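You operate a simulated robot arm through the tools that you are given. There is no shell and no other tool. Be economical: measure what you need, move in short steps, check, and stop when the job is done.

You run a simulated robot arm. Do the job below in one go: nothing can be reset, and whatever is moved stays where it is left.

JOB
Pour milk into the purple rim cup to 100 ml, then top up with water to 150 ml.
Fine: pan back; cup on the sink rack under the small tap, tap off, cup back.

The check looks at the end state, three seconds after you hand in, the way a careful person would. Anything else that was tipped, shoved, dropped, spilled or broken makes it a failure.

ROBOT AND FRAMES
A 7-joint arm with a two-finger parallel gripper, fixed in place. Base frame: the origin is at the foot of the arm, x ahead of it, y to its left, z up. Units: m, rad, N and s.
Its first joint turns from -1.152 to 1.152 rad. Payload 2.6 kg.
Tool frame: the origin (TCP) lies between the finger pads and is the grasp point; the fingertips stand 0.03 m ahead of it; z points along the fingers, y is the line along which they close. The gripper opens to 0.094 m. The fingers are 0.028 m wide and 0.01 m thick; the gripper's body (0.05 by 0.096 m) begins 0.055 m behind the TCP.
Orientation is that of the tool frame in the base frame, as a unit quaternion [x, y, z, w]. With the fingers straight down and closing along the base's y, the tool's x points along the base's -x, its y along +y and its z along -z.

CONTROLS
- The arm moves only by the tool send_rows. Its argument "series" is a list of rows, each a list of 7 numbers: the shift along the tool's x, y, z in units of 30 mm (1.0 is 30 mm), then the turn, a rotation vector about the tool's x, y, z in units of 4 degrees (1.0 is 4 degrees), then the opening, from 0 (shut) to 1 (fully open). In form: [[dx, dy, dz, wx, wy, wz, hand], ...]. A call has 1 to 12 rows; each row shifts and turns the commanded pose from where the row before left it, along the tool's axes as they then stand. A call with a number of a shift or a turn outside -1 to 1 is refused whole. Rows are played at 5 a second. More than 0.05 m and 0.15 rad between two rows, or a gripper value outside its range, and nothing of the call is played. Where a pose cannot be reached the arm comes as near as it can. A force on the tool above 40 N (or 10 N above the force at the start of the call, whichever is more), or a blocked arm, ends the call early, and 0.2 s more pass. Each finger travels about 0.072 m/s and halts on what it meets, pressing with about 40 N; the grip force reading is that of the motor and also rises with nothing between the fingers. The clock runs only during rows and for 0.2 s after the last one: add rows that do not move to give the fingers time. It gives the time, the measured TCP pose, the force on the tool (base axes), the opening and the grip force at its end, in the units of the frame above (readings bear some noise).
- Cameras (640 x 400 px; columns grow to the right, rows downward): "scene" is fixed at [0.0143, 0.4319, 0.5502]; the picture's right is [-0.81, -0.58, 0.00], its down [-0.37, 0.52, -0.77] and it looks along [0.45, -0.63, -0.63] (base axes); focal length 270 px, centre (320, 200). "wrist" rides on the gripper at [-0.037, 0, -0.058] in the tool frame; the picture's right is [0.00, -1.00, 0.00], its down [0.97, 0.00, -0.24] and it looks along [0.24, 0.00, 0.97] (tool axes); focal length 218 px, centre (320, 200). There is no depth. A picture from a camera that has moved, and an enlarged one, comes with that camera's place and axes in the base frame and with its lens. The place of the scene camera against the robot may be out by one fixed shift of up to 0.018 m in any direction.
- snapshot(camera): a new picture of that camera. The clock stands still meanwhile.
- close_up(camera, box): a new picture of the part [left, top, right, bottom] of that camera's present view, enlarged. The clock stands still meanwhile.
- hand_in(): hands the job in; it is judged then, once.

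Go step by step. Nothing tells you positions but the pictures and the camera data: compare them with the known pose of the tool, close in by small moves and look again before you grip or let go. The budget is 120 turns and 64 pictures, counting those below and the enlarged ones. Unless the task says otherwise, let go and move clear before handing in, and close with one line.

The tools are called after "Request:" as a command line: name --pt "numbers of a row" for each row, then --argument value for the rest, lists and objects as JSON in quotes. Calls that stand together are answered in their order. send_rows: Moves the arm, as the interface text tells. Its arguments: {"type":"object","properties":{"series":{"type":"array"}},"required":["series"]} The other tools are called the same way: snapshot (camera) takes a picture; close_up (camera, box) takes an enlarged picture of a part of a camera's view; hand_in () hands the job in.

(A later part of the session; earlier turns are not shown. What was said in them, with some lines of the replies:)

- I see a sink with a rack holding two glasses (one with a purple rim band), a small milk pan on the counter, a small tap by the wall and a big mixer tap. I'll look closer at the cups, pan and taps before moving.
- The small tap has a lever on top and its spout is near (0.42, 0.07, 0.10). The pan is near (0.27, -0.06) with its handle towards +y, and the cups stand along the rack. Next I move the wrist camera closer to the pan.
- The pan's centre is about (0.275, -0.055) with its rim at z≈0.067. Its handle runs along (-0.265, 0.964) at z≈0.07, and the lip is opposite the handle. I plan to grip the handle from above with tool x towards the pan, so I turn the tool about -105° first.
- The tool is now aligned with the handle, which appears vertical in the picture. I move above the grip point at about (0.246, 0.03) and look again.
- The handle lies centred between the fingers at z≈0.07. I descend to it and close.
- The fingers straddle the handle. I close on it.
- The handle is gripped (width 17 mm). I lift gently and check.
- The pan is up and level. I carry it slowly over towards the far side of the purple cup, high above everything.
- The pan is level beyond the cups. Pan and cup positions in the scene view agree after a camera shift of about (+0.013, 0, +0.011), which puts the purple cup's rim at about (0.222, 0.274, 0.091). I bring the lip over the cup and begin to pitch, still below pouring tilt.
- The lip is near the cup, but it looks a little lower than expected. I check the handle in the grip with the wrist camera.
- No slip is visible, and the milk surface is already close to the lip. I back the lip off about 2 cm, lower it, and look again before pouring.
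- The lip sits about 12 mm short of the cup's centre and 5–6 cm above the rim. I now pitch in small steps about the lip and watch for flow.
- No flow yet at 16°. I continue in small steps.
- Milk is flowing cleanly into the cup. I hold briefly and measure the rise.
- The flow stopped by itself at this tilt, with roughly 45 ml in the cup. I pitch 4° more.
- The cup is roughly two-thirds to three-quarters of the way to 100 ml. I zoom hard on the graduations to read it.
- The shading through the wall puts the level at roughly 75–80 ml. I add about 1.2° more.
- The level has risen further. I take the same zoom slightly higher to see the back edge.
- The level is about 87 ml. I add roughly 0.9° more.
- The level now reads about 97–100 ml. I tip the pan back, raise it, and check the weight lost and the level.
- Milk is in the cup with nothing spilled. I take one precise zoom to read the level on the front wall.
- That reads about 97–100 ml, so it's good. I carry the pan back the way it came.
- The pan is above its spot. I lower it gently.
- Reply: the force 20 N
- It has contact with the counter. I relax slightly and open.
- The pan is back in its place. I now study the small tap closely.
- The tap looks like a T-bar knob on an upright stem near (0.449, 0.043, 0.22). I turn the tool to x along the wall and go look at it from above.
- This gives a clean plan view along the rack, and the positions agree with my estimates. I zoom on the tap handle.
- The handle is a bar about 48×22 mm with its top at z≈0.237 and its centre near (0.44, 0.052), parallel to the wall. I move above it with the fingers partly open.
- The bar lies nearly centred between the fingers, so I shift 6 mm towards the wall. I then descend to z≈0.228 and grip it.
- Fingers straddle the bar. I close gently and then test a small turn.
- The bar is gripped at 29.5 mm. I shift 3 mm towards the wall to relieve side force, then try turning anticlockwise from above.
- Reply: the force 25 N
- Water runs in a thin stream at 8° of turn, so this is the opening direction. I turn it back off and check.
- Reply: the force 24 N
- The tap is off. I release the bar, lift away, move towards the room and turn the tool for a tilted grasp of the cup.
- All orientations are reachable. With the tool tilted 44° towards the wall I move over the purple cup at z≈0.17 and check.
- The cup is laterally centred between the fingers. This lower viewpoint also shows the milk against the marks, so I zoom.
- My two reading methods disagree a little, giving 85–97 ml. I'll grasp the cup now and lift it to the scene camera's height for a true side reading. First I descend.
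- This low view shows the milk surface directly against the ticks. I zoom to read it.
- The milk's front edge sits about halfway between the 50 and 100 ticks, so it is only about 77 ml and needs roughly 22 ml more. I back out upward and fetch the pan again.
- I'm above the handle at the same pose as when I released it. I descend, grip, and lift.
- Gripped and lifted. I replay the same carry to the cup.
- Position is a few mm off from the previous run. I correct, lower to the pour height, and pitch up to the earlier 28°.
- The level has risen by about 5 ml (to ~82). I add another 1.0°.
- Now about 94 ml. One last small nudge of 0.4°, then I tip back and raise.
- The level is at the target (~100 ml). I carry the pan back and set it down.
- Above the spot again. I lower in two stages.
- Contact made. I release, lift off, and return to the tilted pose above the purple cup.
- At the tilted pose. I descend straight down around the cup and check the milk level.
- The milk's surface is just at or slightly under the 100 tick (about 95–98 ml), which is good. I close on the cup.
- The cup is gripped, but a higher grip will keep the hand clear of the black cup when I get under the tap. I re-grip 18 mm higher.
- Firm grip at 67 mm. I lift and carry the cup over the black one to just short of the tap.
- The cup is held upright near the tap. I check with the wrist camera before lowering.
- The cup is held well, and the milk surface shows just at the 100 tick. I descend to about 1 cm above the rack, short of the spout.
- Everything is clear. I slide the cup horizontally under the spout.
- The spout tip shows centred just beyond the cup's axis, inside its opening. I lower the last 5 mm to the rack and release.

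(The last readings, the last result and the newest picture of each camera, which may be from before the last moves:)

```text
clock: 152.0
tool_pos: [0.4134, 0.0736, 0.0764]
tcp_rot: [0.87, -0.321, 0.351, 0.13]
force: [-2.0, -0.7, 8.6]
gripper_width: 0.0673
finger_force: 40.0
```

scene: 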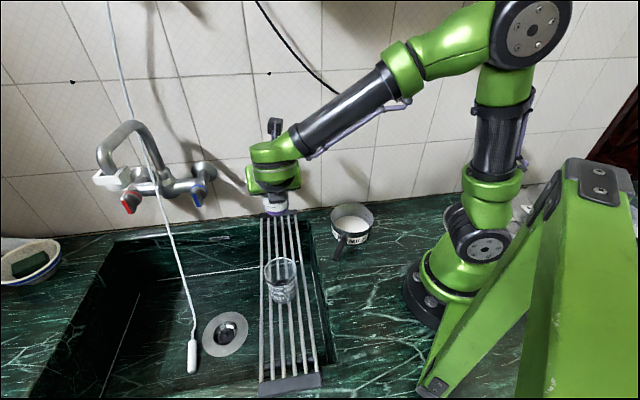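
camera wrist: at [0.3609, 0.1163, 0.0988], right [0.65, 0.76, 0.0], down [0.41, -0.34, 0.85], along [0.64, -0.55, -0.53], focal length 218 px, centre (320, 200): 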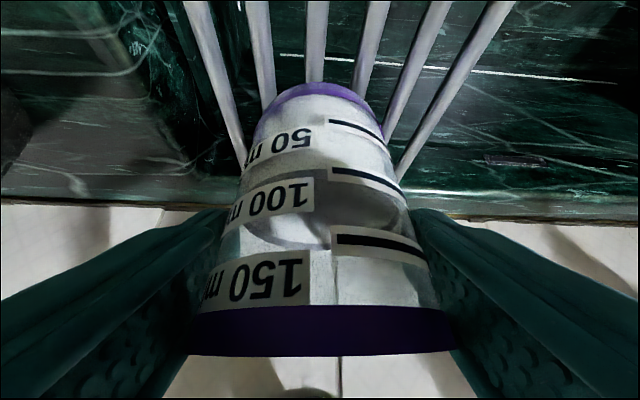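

Contact made. I release and back out along the tool axis, then raise.

Request:
send_rows --pt "0 0 0 0 0 0 0.75" --pt "0 0 0 0 0 0 0.9" --pt "0 0 0 0 0 0 0.9" --pt "0 0 -0.4 0 0 0 0.9" --pt "0 0 -0.7 0 0 0 0.9" --pt "0 0 -1 0 0 0 0.9" --pt "0 0 -1 0 0 0 0.9" --pt "0 0 -1 0 0 0 0.9" --pt "0.2 0 -1 0 0 0 0.9" --pt "0.4 0 -1 0 0 0 0.9" --pt "0.4 0 -1 0 0 0 0.9" --pt "0.4 0 -1 0 0 0 0.9"

Request:
send_rows --pt "0 0 0 0 -1 0 0.8" --pt "0 0 0 0 -1 0 0.8" --pt "0 0 0 0 -1 0 0.8" --pt "0 0 0 0 -1 0 0.8" --pt "0 0 0 0 -1 0 0.8" --pt "0 0 0 0 -1 0 0.8" --pt "0 0 0 0 -1 0 0.8" --pt "0 0 0 0 -1 0 0.8" --pt "0 0 0 0 -1 0 0.8" --pt "0 0 0 0 -1 0 0.8" --pt "0 0 0 0 -1 0 0.6"

Request:
send_rows --pt "0 0 -0.5 0 0 1 0.6" --pt "0 0 -0.5 0 0 1 0.6" --pt "0 0 0 0 0 1 0.6" --pt "0 0 0 0 0 1 0.6" --pt "0 0 0 0 0 1 0.6" --pt "0 0 0 0 0 1 0.6" --pt "0 0 0 0 0 1 0.6" --pt "0 0 0 0 0 1 0.6" --pt "0 0 0 0 0 1 0.6" --pt "0 0 0 0 0 1 0.6" --pt "0 0 0 0 0 1 0.6" --pt "0 0 0 0 0 1 0.6"

Request:
send_rows --pt "0 0 0 0 0 1 0.6" --pt "0 0 0 0 0 1 0.6" --pt "0 0 0 0 0 1 0.6" --pt "0 0 0 0 0 1 0.6" --pt "0 0 0 0 0 1 0.6" --pt "0 0 0 0 0 1 0.6" --pt "0 0 0 0 0 1 0.6" --pt "0 0 0 0 0 1 0.6" --pt "0 0 0 0 0 1 0.6" --pt "0 0 0 0 0 1 0.6" --pt "0 0 0 0 0 1 0.6" --pt "0 0 0 0 0 0.8 0.6"

```text
clock: 154.6
tool_pos: [0.3075, 0.1635, 0.2787]
tcp_rot: [0.87, -0.32, 0.351, 0.129]
force: [0.6, -0.2, 0.0]
gripper_width: 0.0846
finger_force: 0.1
```

```text
clock: 157.0
tool_pos: [0.3072, 0.163, 0.2805]
tcp_rot: [0.939, -0.345, -0.001, 0.0]
force: [0.5, 0.9, 0.0]
gripper_width: 0.0563
finger_force: 0.1
```

```text
clock: 159.6
tool_pos: [0.3074, 0.1637, 0.3088]
tcp_rot: [0.717, -0.697, 0.0, 0.0]
force: [0.8, 0.3, 0.0]
gripper_width: 0.0563
finger_force: 0.1
```

```text
clock: 162.2
tool_pos: [0.3078, 0.164, 0.3092]
tcp_rot: [-0.377, 0.926, 0.0, 0.0]
force: [0.2, 0.7, 0.9]
gripper_width: 0.0563
finger_force: 0.1
```

The tool is vertical and aligned with the bar again. I move over it and descend to the earlier grip pose.

Request:
send_rows --pt "-0.077 -0.863 0 0 0 0 0.6" --pt "-0.077 -0.863 0 0 0 0 0.6" --pt "-0.077 -0.863 0 0 0 0 0.6" --pt "-0.077 -0.863 0 0 0 0 0.6" --pt "-0.077 -0.863 0 0 0 0 0.6" --pt "-0.077 -0.863 0 0 0 0 0.6" --pt "-0.077 -0.863 0 0 0 0 0.6" --pt "0 0 0 0 0 0 0.6"

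Request:
send_rows --pt "0 0 0.4 0 0 0 0.6" --pt "0 0 0.5 0 0 0 0.6" --pt "0 0 0.5 0 0 0 0.6" --pt "0 0 0.5 0 0 0 0.6" --pt "0 0 0.5 0 0 0 0.6" --pt "0 0 0.22 0 0 0 0.6" --pt "0 0 0 0 0 0 0.6"

Request:
send_rows --pt "0 0 0 0 0 0 0.4" --pt "0 0 0 0 0 0 0.3" --pt "0 0 0 0 0 0 0.2" --pt "0 0 0 0 0 0 0.15" --pt "0 0 0 0 0 0 0.15"

```text
clock: 164.0
tool_pos: [0.4482, 0.0459, 0.3101]
tcp_rot: [-0.378, 0.926, 0.0, -0.001]
force: [0.0, 0.0, -0.3]
gripper_width: 0.0562
finger_force: 0.1
```

```text
clock: 165.6
tool_pos: [0.4468, 0.0454, 0.2305]
tcp_rot: [-0.376, 0.926, 0.0, 0.0]
force: [0.0, -0.3, 0.9]
gripper_width: 0.0564
finger_force: 0.0
```

```text
clock: 166.8
tool_pos: [0.4467, 0.046, 0.2289]
tcp_rot: [-0.377, 0.926, 0.002, -0.002]
force: [-15.4, 8.2, 0.8]
gripper_width: 0.0293
finger_force: 44.9
```

The bar is gripped. I give a short pulse: open 8°, hold 1 s, close, then read the level.

Request:
send_rows --pt "0 0 0 0 0 -1 0.15" --pt "0 0 0 0 0 -1 0.15" --pt "0 0 0 0 0 0 0.15" --pt "0 0 0 0 0 0 0.15" --pt "0 0 0 0 0 0 0.15" --pt "0 0 0 0 0 0 0.15" --pt "0 0 0 0 0 1 0.15" --pt "0 0 0 0 0 1 0.15" --pt "0 0 0 0 0 0.2 0.15" --pt "0 0 0 0 0 0 0.15"

Request:
close_up --camera "scene" --box '[258, 195, 308, 255]'

```text
clock: 169.0
tool_pos: [0.4458, 0.0478, 0.2301]
tcp_rot: [-0.373, 0.928, 0.002, 0.001]
force: [-0.4, 19.8, -11.2]
gripper_width: 0.0291
finger_force: 45.0
```

```text
6.67 times, centred on (283, 225) of scene
camera zoom: at [0.0144, 0.4319, 0.5502], right [-0.81, -0.58, 0.0], down [-0.37, 0.52, -0.77], along [0.45, -0.63, -0.63], focal length 1801 px, centre (567, 33)
```

zoom: 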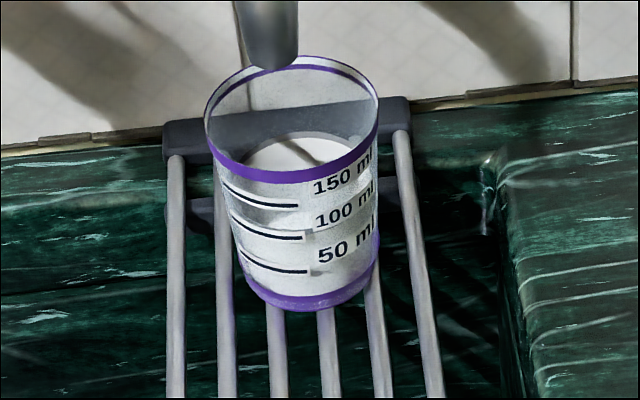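

Clear view of the cup under the tap, with no stream running. I zoom more to read the liquid line on the front wall.

Request:
close_up --camera "scene" --box '[266, 208, 298, 242]'

```text
11.76 times, centred on (282, 225) of scene
camera zoom: at [0.0144, 0.4319, 0.5502], right [-0.81, -0.58, 0.0], down [-0.37, 0.52, -0.77], along [0.45, -0.63, -0.63], focal length 3178 px, centre (767, -94)
```

zoom: 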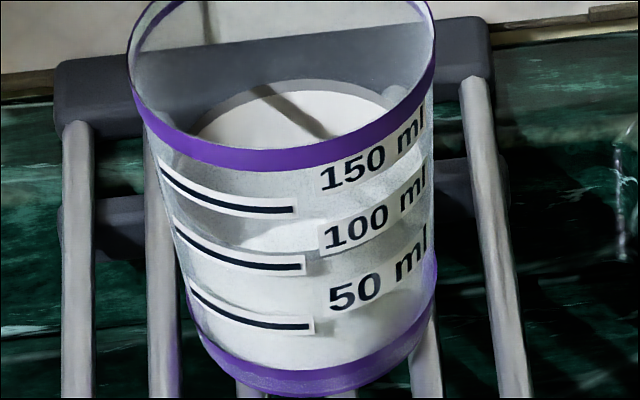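

That reads about 100 ml, so the pulse added only a few ml. I give a longer pulse at a wider opening (12°).

Request:
send_rows --pt "0 0 0 0 0 -1 0.15" --pt "0 0 0 0 0 -1 0.15" --pt "0 0 0 0 0 -1 0.15" --pt "0 0 0 0 0 0 0.15" --pt "0 0 0 0 0 0 0.15" --pt "0 0 0 0 0 0 0.15" --pt "0 0 0 0 0 0 0.15" --pt "0 0 0 0 0 0 0.15" --pt "0 0 0 0 0 1 0.15" --pt "0 0 0 0 0 1 0.15" --pt "0 0 0 0 0 1 0.15" --pt "0 0 0 0 0 0 0.15"

Request:
close_up --camera "scene" --box '[266, 208, 298, 242]'

```text
clock: 171.6
tool_pos: [0.4448, 0.0465, 0.2303]
tcp_rot: [-0.371, 0.929, 0.002, -0.001]
force: [3.5, 17.8, -20.3]
gripper_width: 0.0296
finger_force: 45.2
```

```text
11.76 times, centred on (282, 225) of scene
camera zoom: at [0.0144, 0.4319, 0.5502], right [-0.81, -0.58, 0.0], down [-0.37, 0.52, -0.77], along [0.45, -0.63, -0.63], focal length 3178 px, centre (767, -94)
```

zoom: 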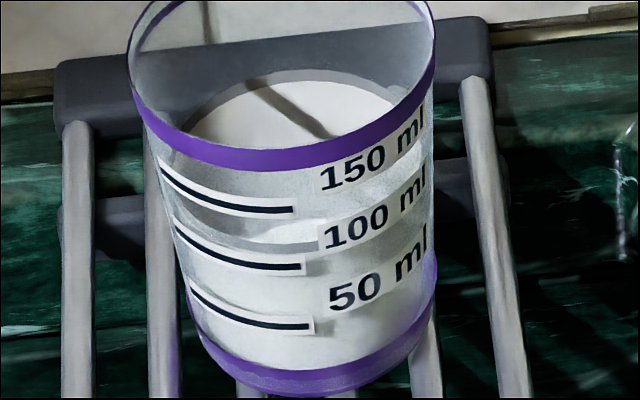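

It rose about 9 ml to roughly 109 ml. I run a longer pulse at 16° for about 27 ml, then read.

Request:
send_rows --pt "0 0 0 0 0 -1 0.15" --pt "0 0 0 0 0 -1 0.15" --pt "0 0 0 0 0 -1 0.15" --pt "0 0 0 0 0 -1 0.15" --pt "0 0 0 0 0 0 0.15" --pt "0 0 0 0 0 0 0.15" --pt "0 0 0 0 0 0 0.15" --pt "0 0 0 0 0 0 0.15" --pt "0 0 0 0 0 0 0.15" --pt "0 0 0 0 0 0 0.15" --pt "0 0 0 0 0 0 0.15" --pt "0 0 0 0 0 0 0.15"

Request:
send_rows --pt "0 0 0 0 0 0 0.15" --pt "0 0 0 0 0 0 0.15" --pt "0 0 0 0 0 0 0.15" --pt "0 0 0 0 0 0 0.15" --pt "0 0 0 0 0 0 0.15" --pt "0 0 0 0 0 0 0.15" --pt "0 0 0 0 0 1 0.15" --pt "0 0 0 0 0 1 0.15" --pt "0 0 0 0 0 1 0.15" --pt "0 0 0 0 0 1 0.15" --pt "0 0 0 0 0 0 0.15"

Request:
close_up --camera "scene" --box '[266, 208, 298, 242]'

```text
clock: 174.2
tool_pos: [0.4449, 0.0464, 0.231]
tcp_rot: [-0.497, 0.868, 0.001, 0.0]
force: [6.5, 16.1, -9.7]
gripper_width: 0.0299
finger_force: 45.0
```

```text
clock: 176.6
tool_pos: [0.4465, 0.0464, 0.2298]
tcp_rot: [-0.37, 0.929, 0.001, 0.0]
force: [-7.4, 15.3, 1.6]
gripper_width: 0.0296
finger_force: 45.2
```

```text
11.76 times, centred on (282, 225) of scene
camera zoom: at [0.0143, 0.4319, 0.5502], right [-0.81, -0.58, 0.0], down [-0.37, 0.52, -0.77], along [0.45, -0.63, -0.63], focal length 3178 px, centre (767, -94)
```

zoom: 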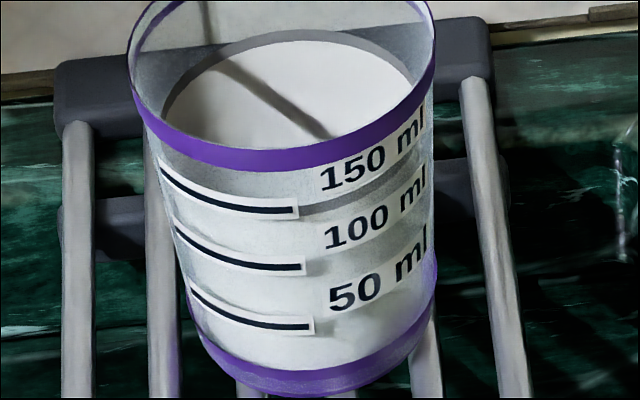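

Now about 136–139 ml. One more pulse like the second, slightly longer, for about 11 ml.

Request:
send_rows --pt "0 0 0 0 0 -1 0.15" --pt "0 0 0 0 0 -1 0.15" --pt "0 0 0 0 0 -1 0.15" --pt "0 0 0 0 0 0 0.15" --pt "0 0 0 0 0 0 0.15" --pt "0 0 0 0 0 0 0.15" --pt "0 0 0 0 0 0 0.15" --pt "0 0 0 0 0 0 0.15" --pt "0 0 0 0 0 0 0.15" --pt "0 0 0 0 0 1 0.15" --pt "0 0 0 0 0 1 0.15" --pt "0 0 0 0 0 1.0 0.15"

Request:
send_rows --pt "0 0 0 0 0 0 0.15"

Request:
close_up --camera "scene" --box '[266, 208, 298, 242]'

```text
clock: 179.2
tool_pos: [0.4456, 0.0464, 0.2317]
tcp_rot: [-0.371, 0.929, 0.002, 0.0]
force: [-5.1, 15.9, 2.5]
gripper_width: 0.0298
finger_force: 44.8
```

```text
clock: 179.6
tool_pos: [0.4463, 0.047, 0.2296]
tcp_rot: [-0.372, 0.928, 0.003, 0.0]
force: [-0.8, 15.9, 0.7]
gripper_width: 0.0296
finger_force: 45.2
```

```text
11.76 times, centred on (282, 225) of scene
camera zoom: at [0.0143, 0.4319, 0.5502], right [-0.81, -0.58, 0.0], down [-0.37, 0.52, -0.77], along [0.45, -0.63, -0.63], focal length 3178 px, centre (767, -94)
```

zoom: 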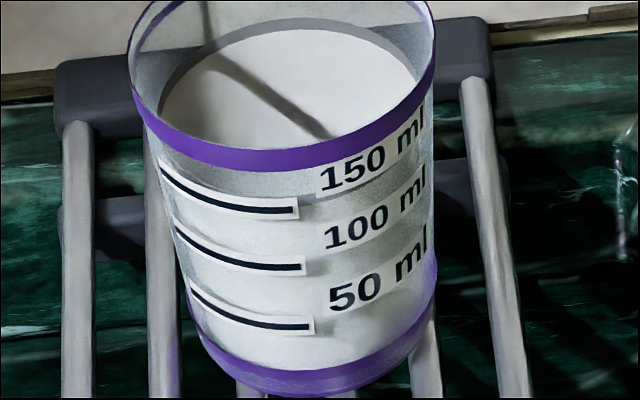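

The level is about 147 ml. I add one tiny pulse (~2 ml), ensure the tap is fully shut, then release the bar and back away.

Request:
send_rows --pt "0 0 0 0 0 -1 0.15" --pt "0 0 0 0 0 -1 0.15" --pt "0 0 0 0 0 0 0.15" --pt "0 0 0 0 0 1 0.15" --pt "0 0 0 0 0 1 0.15" --pt "0 0 0 0 0 0.15 0.15" --pt "0 0 0 0 0 0 0.15"

Request:
send_rows --pt "0 0 0 0 0 0 0.4" --pt "0 0 0 0 0 0 0.6" --pt "0 0 0 0 0 0 0.6" --pt "0 0 -0.5 0 0 0 0.6" --pt "0 0 -1 0 0 0 0.6" --pt "0 0 -1 0 0 0 0.6" --pt "0 0.863 -0.2 0 0 0 0.6" --pt "0 0.863 0 0 0 0 0.6" --pt "0 0.863 0 0 0 0 0.6" --pt "0 0.863 0 0 0 0 0.6" --pt "0 0.863 0 0 0 0 0.8" --pt "0 0.863 0 0 0 0 0.9"

Request:
send_rows --pt "0 0.863 0 0 0 -1 0.9" --pt "0 0 0 0 0 -1 0.9" --pt "0 0 0 0 0 -1 0.9" --pt "0 0 0 0 0 -1 0.9" --pt "0 0 0 0 0 -1 0.9" --pt "0 0 0 0 0 -1 0.9" --pt "0 0 0 0 0 -1 0.9" --pt "0 0 0 0 0 -1 0.9" --pt "0 0 0 0 0 -1 0.9" --pt "0 0 0 0 0 -1 0.9" --pt "0 0 0 0 0 -1 0.9" --pt "0 0 0 0 0 -1 0.9"

Request:
send_rows --pt "0 0 0 0 0 -1 0.9" --pt "0 0 0 0 0 -1 0.9" --pt "0 0 0 0 0 -1 0.9" --pt "0 0 0 0 0 -1 0.9" --pt "0 0 0 0 0 -1 0.9" --pt "0 0 0 0 0 -1 0.9" --pt "0 0 0 0 0 -1 0.9" --pt "0 0 0 0 0 -1 0.9" --pt "0 0 0 0 0 -1 0.9" --pt "0 0 0 0 0 -1 0.9" --pt "0 0 0 0 0 -1 0.9" --pt "0 0 0 0 0 0 0.9"

```text
clock: 181.2
tool_pos: [0.4449, 0.0467, 0.231]
tcp_rot: [-0.365, 0.931, 0.002, 0.0]
force: [-14.5, 15.0, 9.4]
gripper_width: 0.0294
finger_force: 45.5
```

```text
clock: 183.8
tool_pos: [0.3407, 0.1579, 0.3113]
tcp_rot: [-0.367, 0.93, 0.0, 0.0]
force: [-0.1, -0.3, -0.2]
gripper_width: 0.0845
finger_force: 0.1
```

```text
clock: 186.4
tool_pos: [0.3216, 0.1775, 0.3114]
tcp_rot: [0.713, -0.701, 0.0, -0.001]
force: [0.2, -0.6, 0.1]
gripper_width: 0.0846
finger_force: 0.1
```

```text
clock: 189.0
tool_pos: [0.3214, 0.1783, 0.3116]
tcp_rot: [0.924, -0.383, 0.0, -0.001]
force: [-0.5, 0.2, -0.9]
gripper_width: 0.0845
finger_force: 0.1
```

The tap is shut and I'm clear. I restore the exact tilted orientation and go to the pre-grasp point in front of the cup.

Request:
send_rows --pt "0 0 0 0 0 -0.6 0.9" --pt "0 0 0 0 0 -0.57 0.9" --pt "0 0 0 0 0 0 0.9"

Request:
send_rows --pt "0 0 0 0 1 0 0.9" --pt "0 0 0 0 1 0 0.9" --pt "0 0 0 0 1 0 0.9" --pt "0 0 0 0 1 0 0.9" --pt "0 0 0 0 1 0 0.9" --pt "0 0 0 0 1 0 0.9" --pt "0 0 0 0 1 0 0.9" --pt "0 0 0 0 1 0 0.9" --pt "0 0 0 0 1 0 0.9" --pt "0 0 0 0 1 0 0.9" --pt "0 0 0 0 1 0 0.9" --pt "0 0 0 0 0 0 0.9"

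Request:
send_rows --pt "-0.356 0.113 0.788 0 0 0 0.9" --pt "-0.356 0.113 0.788 0 0 0 0.9" --pt "-0.356 0.113 0.788 0 0 0 0.9" --pt "-0.356 0.113 0.788 0 0 0 0.9" --pt "-0.356 0.113 0.788 0 0 0 0.9" --pt "-0.356 0.113 0.788 0 0 0 0.9" --pt "0 0 0 0 0 0 0.9"

Request:
snapshot --camera "wrist"

```text
clock: 189.8
tool_pos: [0.3232, 0.1776, 0.3119]
tcp_rot: [0.939, -0.345, 0.0, 0.0]
force: [0.7, 0.1, 0.1]
gripper_width: 0.0845
finger_force: 0.0
```

```text
clock: 192.4
tool_pos: [0.323, 0.1781, 0.3106]
tcp_rot: [0.87, -0.32, 0.351, 0.13]
force: [0.0, -0.6, 1.0]
gripper_width: 0.0849
finger_force: 0.1
```

```text
clock: 194.0
tool_pos: [0.3485, 0.1305, 0.1662]
tcp_rot: [0.871, -0.319, 0.351, 0.129]
force: [-1.1, -0.1, 0.6]
gripper_width: 0.0846
finger_force: 0.1
```

```text
2 pictures are left
camera wrist: at [0.2966, 0.1714, 0.1827], right [0.65, 0.76, 0.0], down [0.41, -0.34, 0.85], along [0.65, -0.55, -0.53], focal length 218 px, centre (320, 200)
```

wrist: 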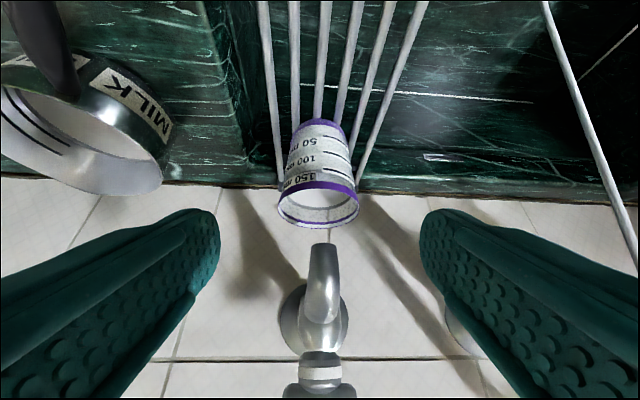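

The cup is centred between the fingers, full to about the 150 line, and the tap is dry. I advance and grip.

Request:
send_rows --pt "0 0.04 0.8 0 0 0 0.9" --pt "0 0 0.8 0 0 0 0.9" --pt "0 0 0.8 0 0 0 0.9" --pt "0 0 0.7 0 0 0 0.9" --pt "0 0 0.6 0 0 0 0.9" --pt "0 0 0.43 0 0 0 0.9" --pt "0 0 0 0 0 0 0.9"

Request:
send_rows --pt "0 0 0 0 0 0 0.8" --pt "0 0 0 0 0 0 0.7" --pt "0 0 0 0 0 0 0.65" --pt "0 0 0 0 0 0 0.6" --pt "0 0 0 0 0 0 0.6" --pt "0 0 0 0 0 0 0.6"

```text
clock: 195.6
tool_pos: [0.4142, 0.0722, 0.0754]
tcp_rot: [0.871, -0.319, 0.351, 0.13]
force: [0.7, 0.5, 0.5]
gripper_width: 0.0845
finger_force: 0.0
```

```text
clock: 197.0
tool_pos: [0.4139, 0.0735, 0.0767]
tcp_rot: [0.87, -0.319, 0.352, 0.13]
force: [-0.2, 0.0, 0.0]
gripper_width: 0.0675
finger_force: 39.7
```

Gripped at the same width. I lift slightly, slide back out from under the spout, then rise.

Request:
send_rows --pt "0.05 0 -0.054 0 0 0 0.6" --pt "0.05 0 -0.054 0 0 0 0.6" --pt "-0.105 -0.017 -0.12 0 0 0 0.6" --pt "-0.21 -0.034 -0.24 0 0 0 0.6" --pt "-0.21 -0.034 -0.24 0 0 0 0.6" --pt "-0.21 -0.034 -0.24 0 0 0 0.6" --pt "-0.21 -0.034 -0.24 0 0 0 0.6" --pt "-0.105 -0.017 -0.12 0 0 0 0.6" --pt "0 0 0 0 0 0 0.6"

Request:
send_rows --pt "0.1 0 -0.103 0 0 0 0.6" --pt "0.2 0 -0.207 0 0 0 0.6" --pt "0.35 0 -0.363 0 0 0 0.6" --pt "0.4 0 -0.415 0 0 0 0.6" --pt "0.4 0 -0.415 0 0 0 0.6" --pt "0.4 0 -0.415 0 0 0 0.6" --pt "0.4 0 -0.415 0 0 0 0.6" --pt "0.35 0 -0.363 0 0 0 0.6" --pt "0.25 0 -0.259 0 0 0 0.6" --pt "0.14 0 -0.145 0 0 0 0.6" --pt "0 0 0 0 0 0 0.6"

Request:
send_rows --pt "-0.15 -0.02 -0.145 0 0 0 0.6" --pt "-0.3 -0.042 -0.288 0 0 0 0.6" --pt "-0.45 -0.062 -0.433 0 0 0 0.6" --pt "-0.55 -0.076 -0.529 0 0 0 0.6" --pt "-0.55 -0.076 -0.529 0 0 0 0.6" --pt "-0.55 -0.076 -0.529 0 0 0 0.6" --pt "-0.55 -0.076 -0.529 0 0 0 0.6" --pt "-0.55 -0.076 -0.529 0 0 0 0.6" --pt "-0.55 -0.076 -0.529 0 0 0 0.6" --pt "-0.55 -0.076 -0.529 0 0 0 0.6" --pt "-0.45 -0.062 -0.433 0 0 0 0.6" --pt "-0.3 -0.042 -0.288 0 0 0 0.6"

```text
clock: 199.0
tool_pos: [0.3804, 0.1068, 0.0859]
tcp_rot: [0.87, -0.32, 0.351, 0.13]
force: [0.3, -0.5, -1.8]
gripper_width: 0.0675
finger_force: 39.8
```

```text
clock: 201.4
tool_pos: [0.3804, 0.1067, 0.2135]
tcp_rot: [0.87, -0.32, 0.351, 0.129]
force: [0.1, -0.1, -2.0]
gripper_width: 0.0674
finger_force: 40.0
```

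```text
clock: 204.0
tool_pos: [0.2194, 0.2716, 0.2144]
tcp_rot: [0.871, -0.32, 0.351, 0.13]
force: [-0.3, -0.1, -2.5]
gripper_width: 0.0673
finger_force: 39.5
```

I'm nearly above the cup's old spot. I correct the last few mm and lower it.

Request:
send_rows --pt "-0.11 -0.05 -0.105 0 0 0 0.6" --pt "-0.11 -0.05 -0.105 0 0 0 0.6" --pt "-0.2 0 0.207 0 0 0 0.6" --pt "-0.35 0 0.363 0 0 0 0.6" --pt "-0.42 0 0.435 0 0 0 0.6" --pt "-0.42 0 0.435 0 0 0 0.6" --pt "-0.42 0 0.435 0 0 0 0.6" --pt "-0.42 0 0.435 0 0 0 0.6" --pt "-0.4 0 0.414 0 0 0 0.6" --pt "-0.25 0 0.259 0 0 0 0.6" --pt "-0.15 0 0.155 0 0 0 0.6" --pt "0 0 0 0 0 0 0.6"

Request:
send_rows --pt "-0.05 0 0.052 0 0 0 0.6" --pt "-0.03 0 0.031 0 0 0 0.6" --pt "-0.02 0 0.021 0 0 0 0.6" --pt "0 0 0 0 0 0 0.6"

```text
clock: 206.6
tool_pos: [0.2165, 0.2795, 0.0814]
tcp_rot: [0.871, -0.319, 0.352, 0.128]
force: [0.1, 0.1, -1.6]
gripper_width: 0.0659
finger_force: 39.5
```

```text
clock: 207.6
tool_pos: [0.2179, 0.2797, 0.0764]
tcp_rot: [0.87, -0.319, 0.352, 0.129]
force: [0.7, 0.2, -2.5]
gripper_width: 0.0655
finger_force: 40.0
```

The grip width dropped slightly, which I don't expect. I take a look before doing anything else.

Request:
close_up --camera "scene" --box '[212, 210, 372, 400]'

```text
2.11 times, centred on (292, 305) of scene
camera zoom: at [0.0143, 0.4319, 0.5502], right [-0.81, -0.58, 0.0], down [-0.37, 0.52, -0.77], along [0.45, -0.63, -0.63], focal length 569 px, centre (379, -21)
```

zoom: 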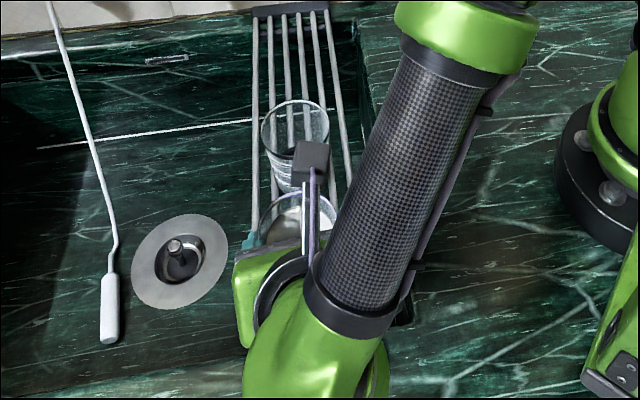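

Both cups look upright and in place. I continue lowering in 1 mm steps, watching force.

Request:
send_rows --pt "-0.02 0 0.021 0 0 0 0.6" --pt "0 0 0 0 0 0 0.6"

Request:
send_rows --pt "-0.02 0 0.021 0 0 0 0.6" --pt "0 0 0 0 0 0 0.6"

```text
clock: 208.2
tool_pos: [0.2175, 0.2799, 0.0775]
tcp_rot: [0.87, -0.32, 0.352, 0.129]
force: [-0.4, -0.2, 2.4]
gripper_width: 0.0658
finger_force: 40.1
```

```text
clock: 208.8
tool_pos: [0.218, 0.2808, 0.0776]
tcp_rot: [0.87, -0.321, 0.353, 0.129]
force: [0.0, -1.4, 13.2]
gripper_width: 0.0658
finger_force: 39.7
```

It makes contact at the expected height. I use my last picture to verify how the cup stands in the grip before releasing.

Request:
snapshot --camera "wrist"

```text
0 pictures are left
camera wrist: at [0.1646, 0.3228, 0.0935], right [0.65, 0.76, 0.0], down [0.4, -0.34, 0.85], along [0.65, -0.55, -0.53], focal length 218 px, centre (320, 200)
```

wrist: 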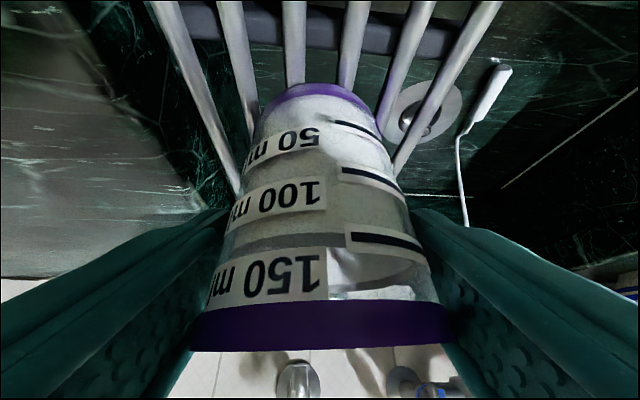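

The cup stands upright on the bars at its old place with the liquid line at the 150 tick. I relax the pressure, release, and back out straight up as I did before.

Request:
send_rows --pt "0.014 0 -0.014 0 0 0 0.6" --pt "0 0 0 0 0 0 0.6" --pt "0 0 0 0 0 0 0.72" --pt "0 0 0 0 0 0 0.78" --pt "0 0 0 0 0 0 0.9" --pt "0 0 0 0 0 0 0.9" --pt "0 0 0 0 0 0 0.9"

Request:
send_rows --pt "0.2 0 -0.207 0 0 0 0.9" --pt "0.35 0 -0.36 0 0 0 0.9" --pt "0.5 0 -0.52 0 0 0 0.9" --pt "0.695 0 -0.72 0 0 0 0.9" --pt "0.695 0 -0.72 0 0 0 0.9" --pt "0.695 0 -0.72 0 0 0 0.9" --pt "0.695 0 -0.72 0 0 0 0.9" --pt "0.695 0 -0.72 0 0 0 0.9" --pt "0.695 0 -0.72 0 0 0 0.9" --pt "0 0 0 0 0 0 0.9"

```text
clock: 210.4
tool_pos: [0.2158, 0.2806, 0.0763]
tcp_rot: [0.87, -0.319, 0.352, 0.129]
force: [0.5, -0.2, 0.5]
gripper_width: 0.0846
finger_force: 0.1
```

```text
clock: 212.6
tool_pos: [0.2169, 0.2794, 0.3016]
tcp_rot: [0.87, -0.32, 0.351, 0.13]
force: [1.3, -0.2, -0.1]
gripper_width: 0.0844
finger_force: 0.1
```

The gripper is empty and well clear at z≈0.30. Pan, cup and tap are where they should be, so I hand in.

Request:
hand_in

```text
The job is handed in.
```

I poured the milk into the purple rim cup to about 100 ml (I read 95–98 ml) and topped it up with water to the 150 ml line. The pan is back in its place, the small tap is off and the cup is back on the rack. I had no pictures left after letting go of the cup, so its final stand is not checked by eye.
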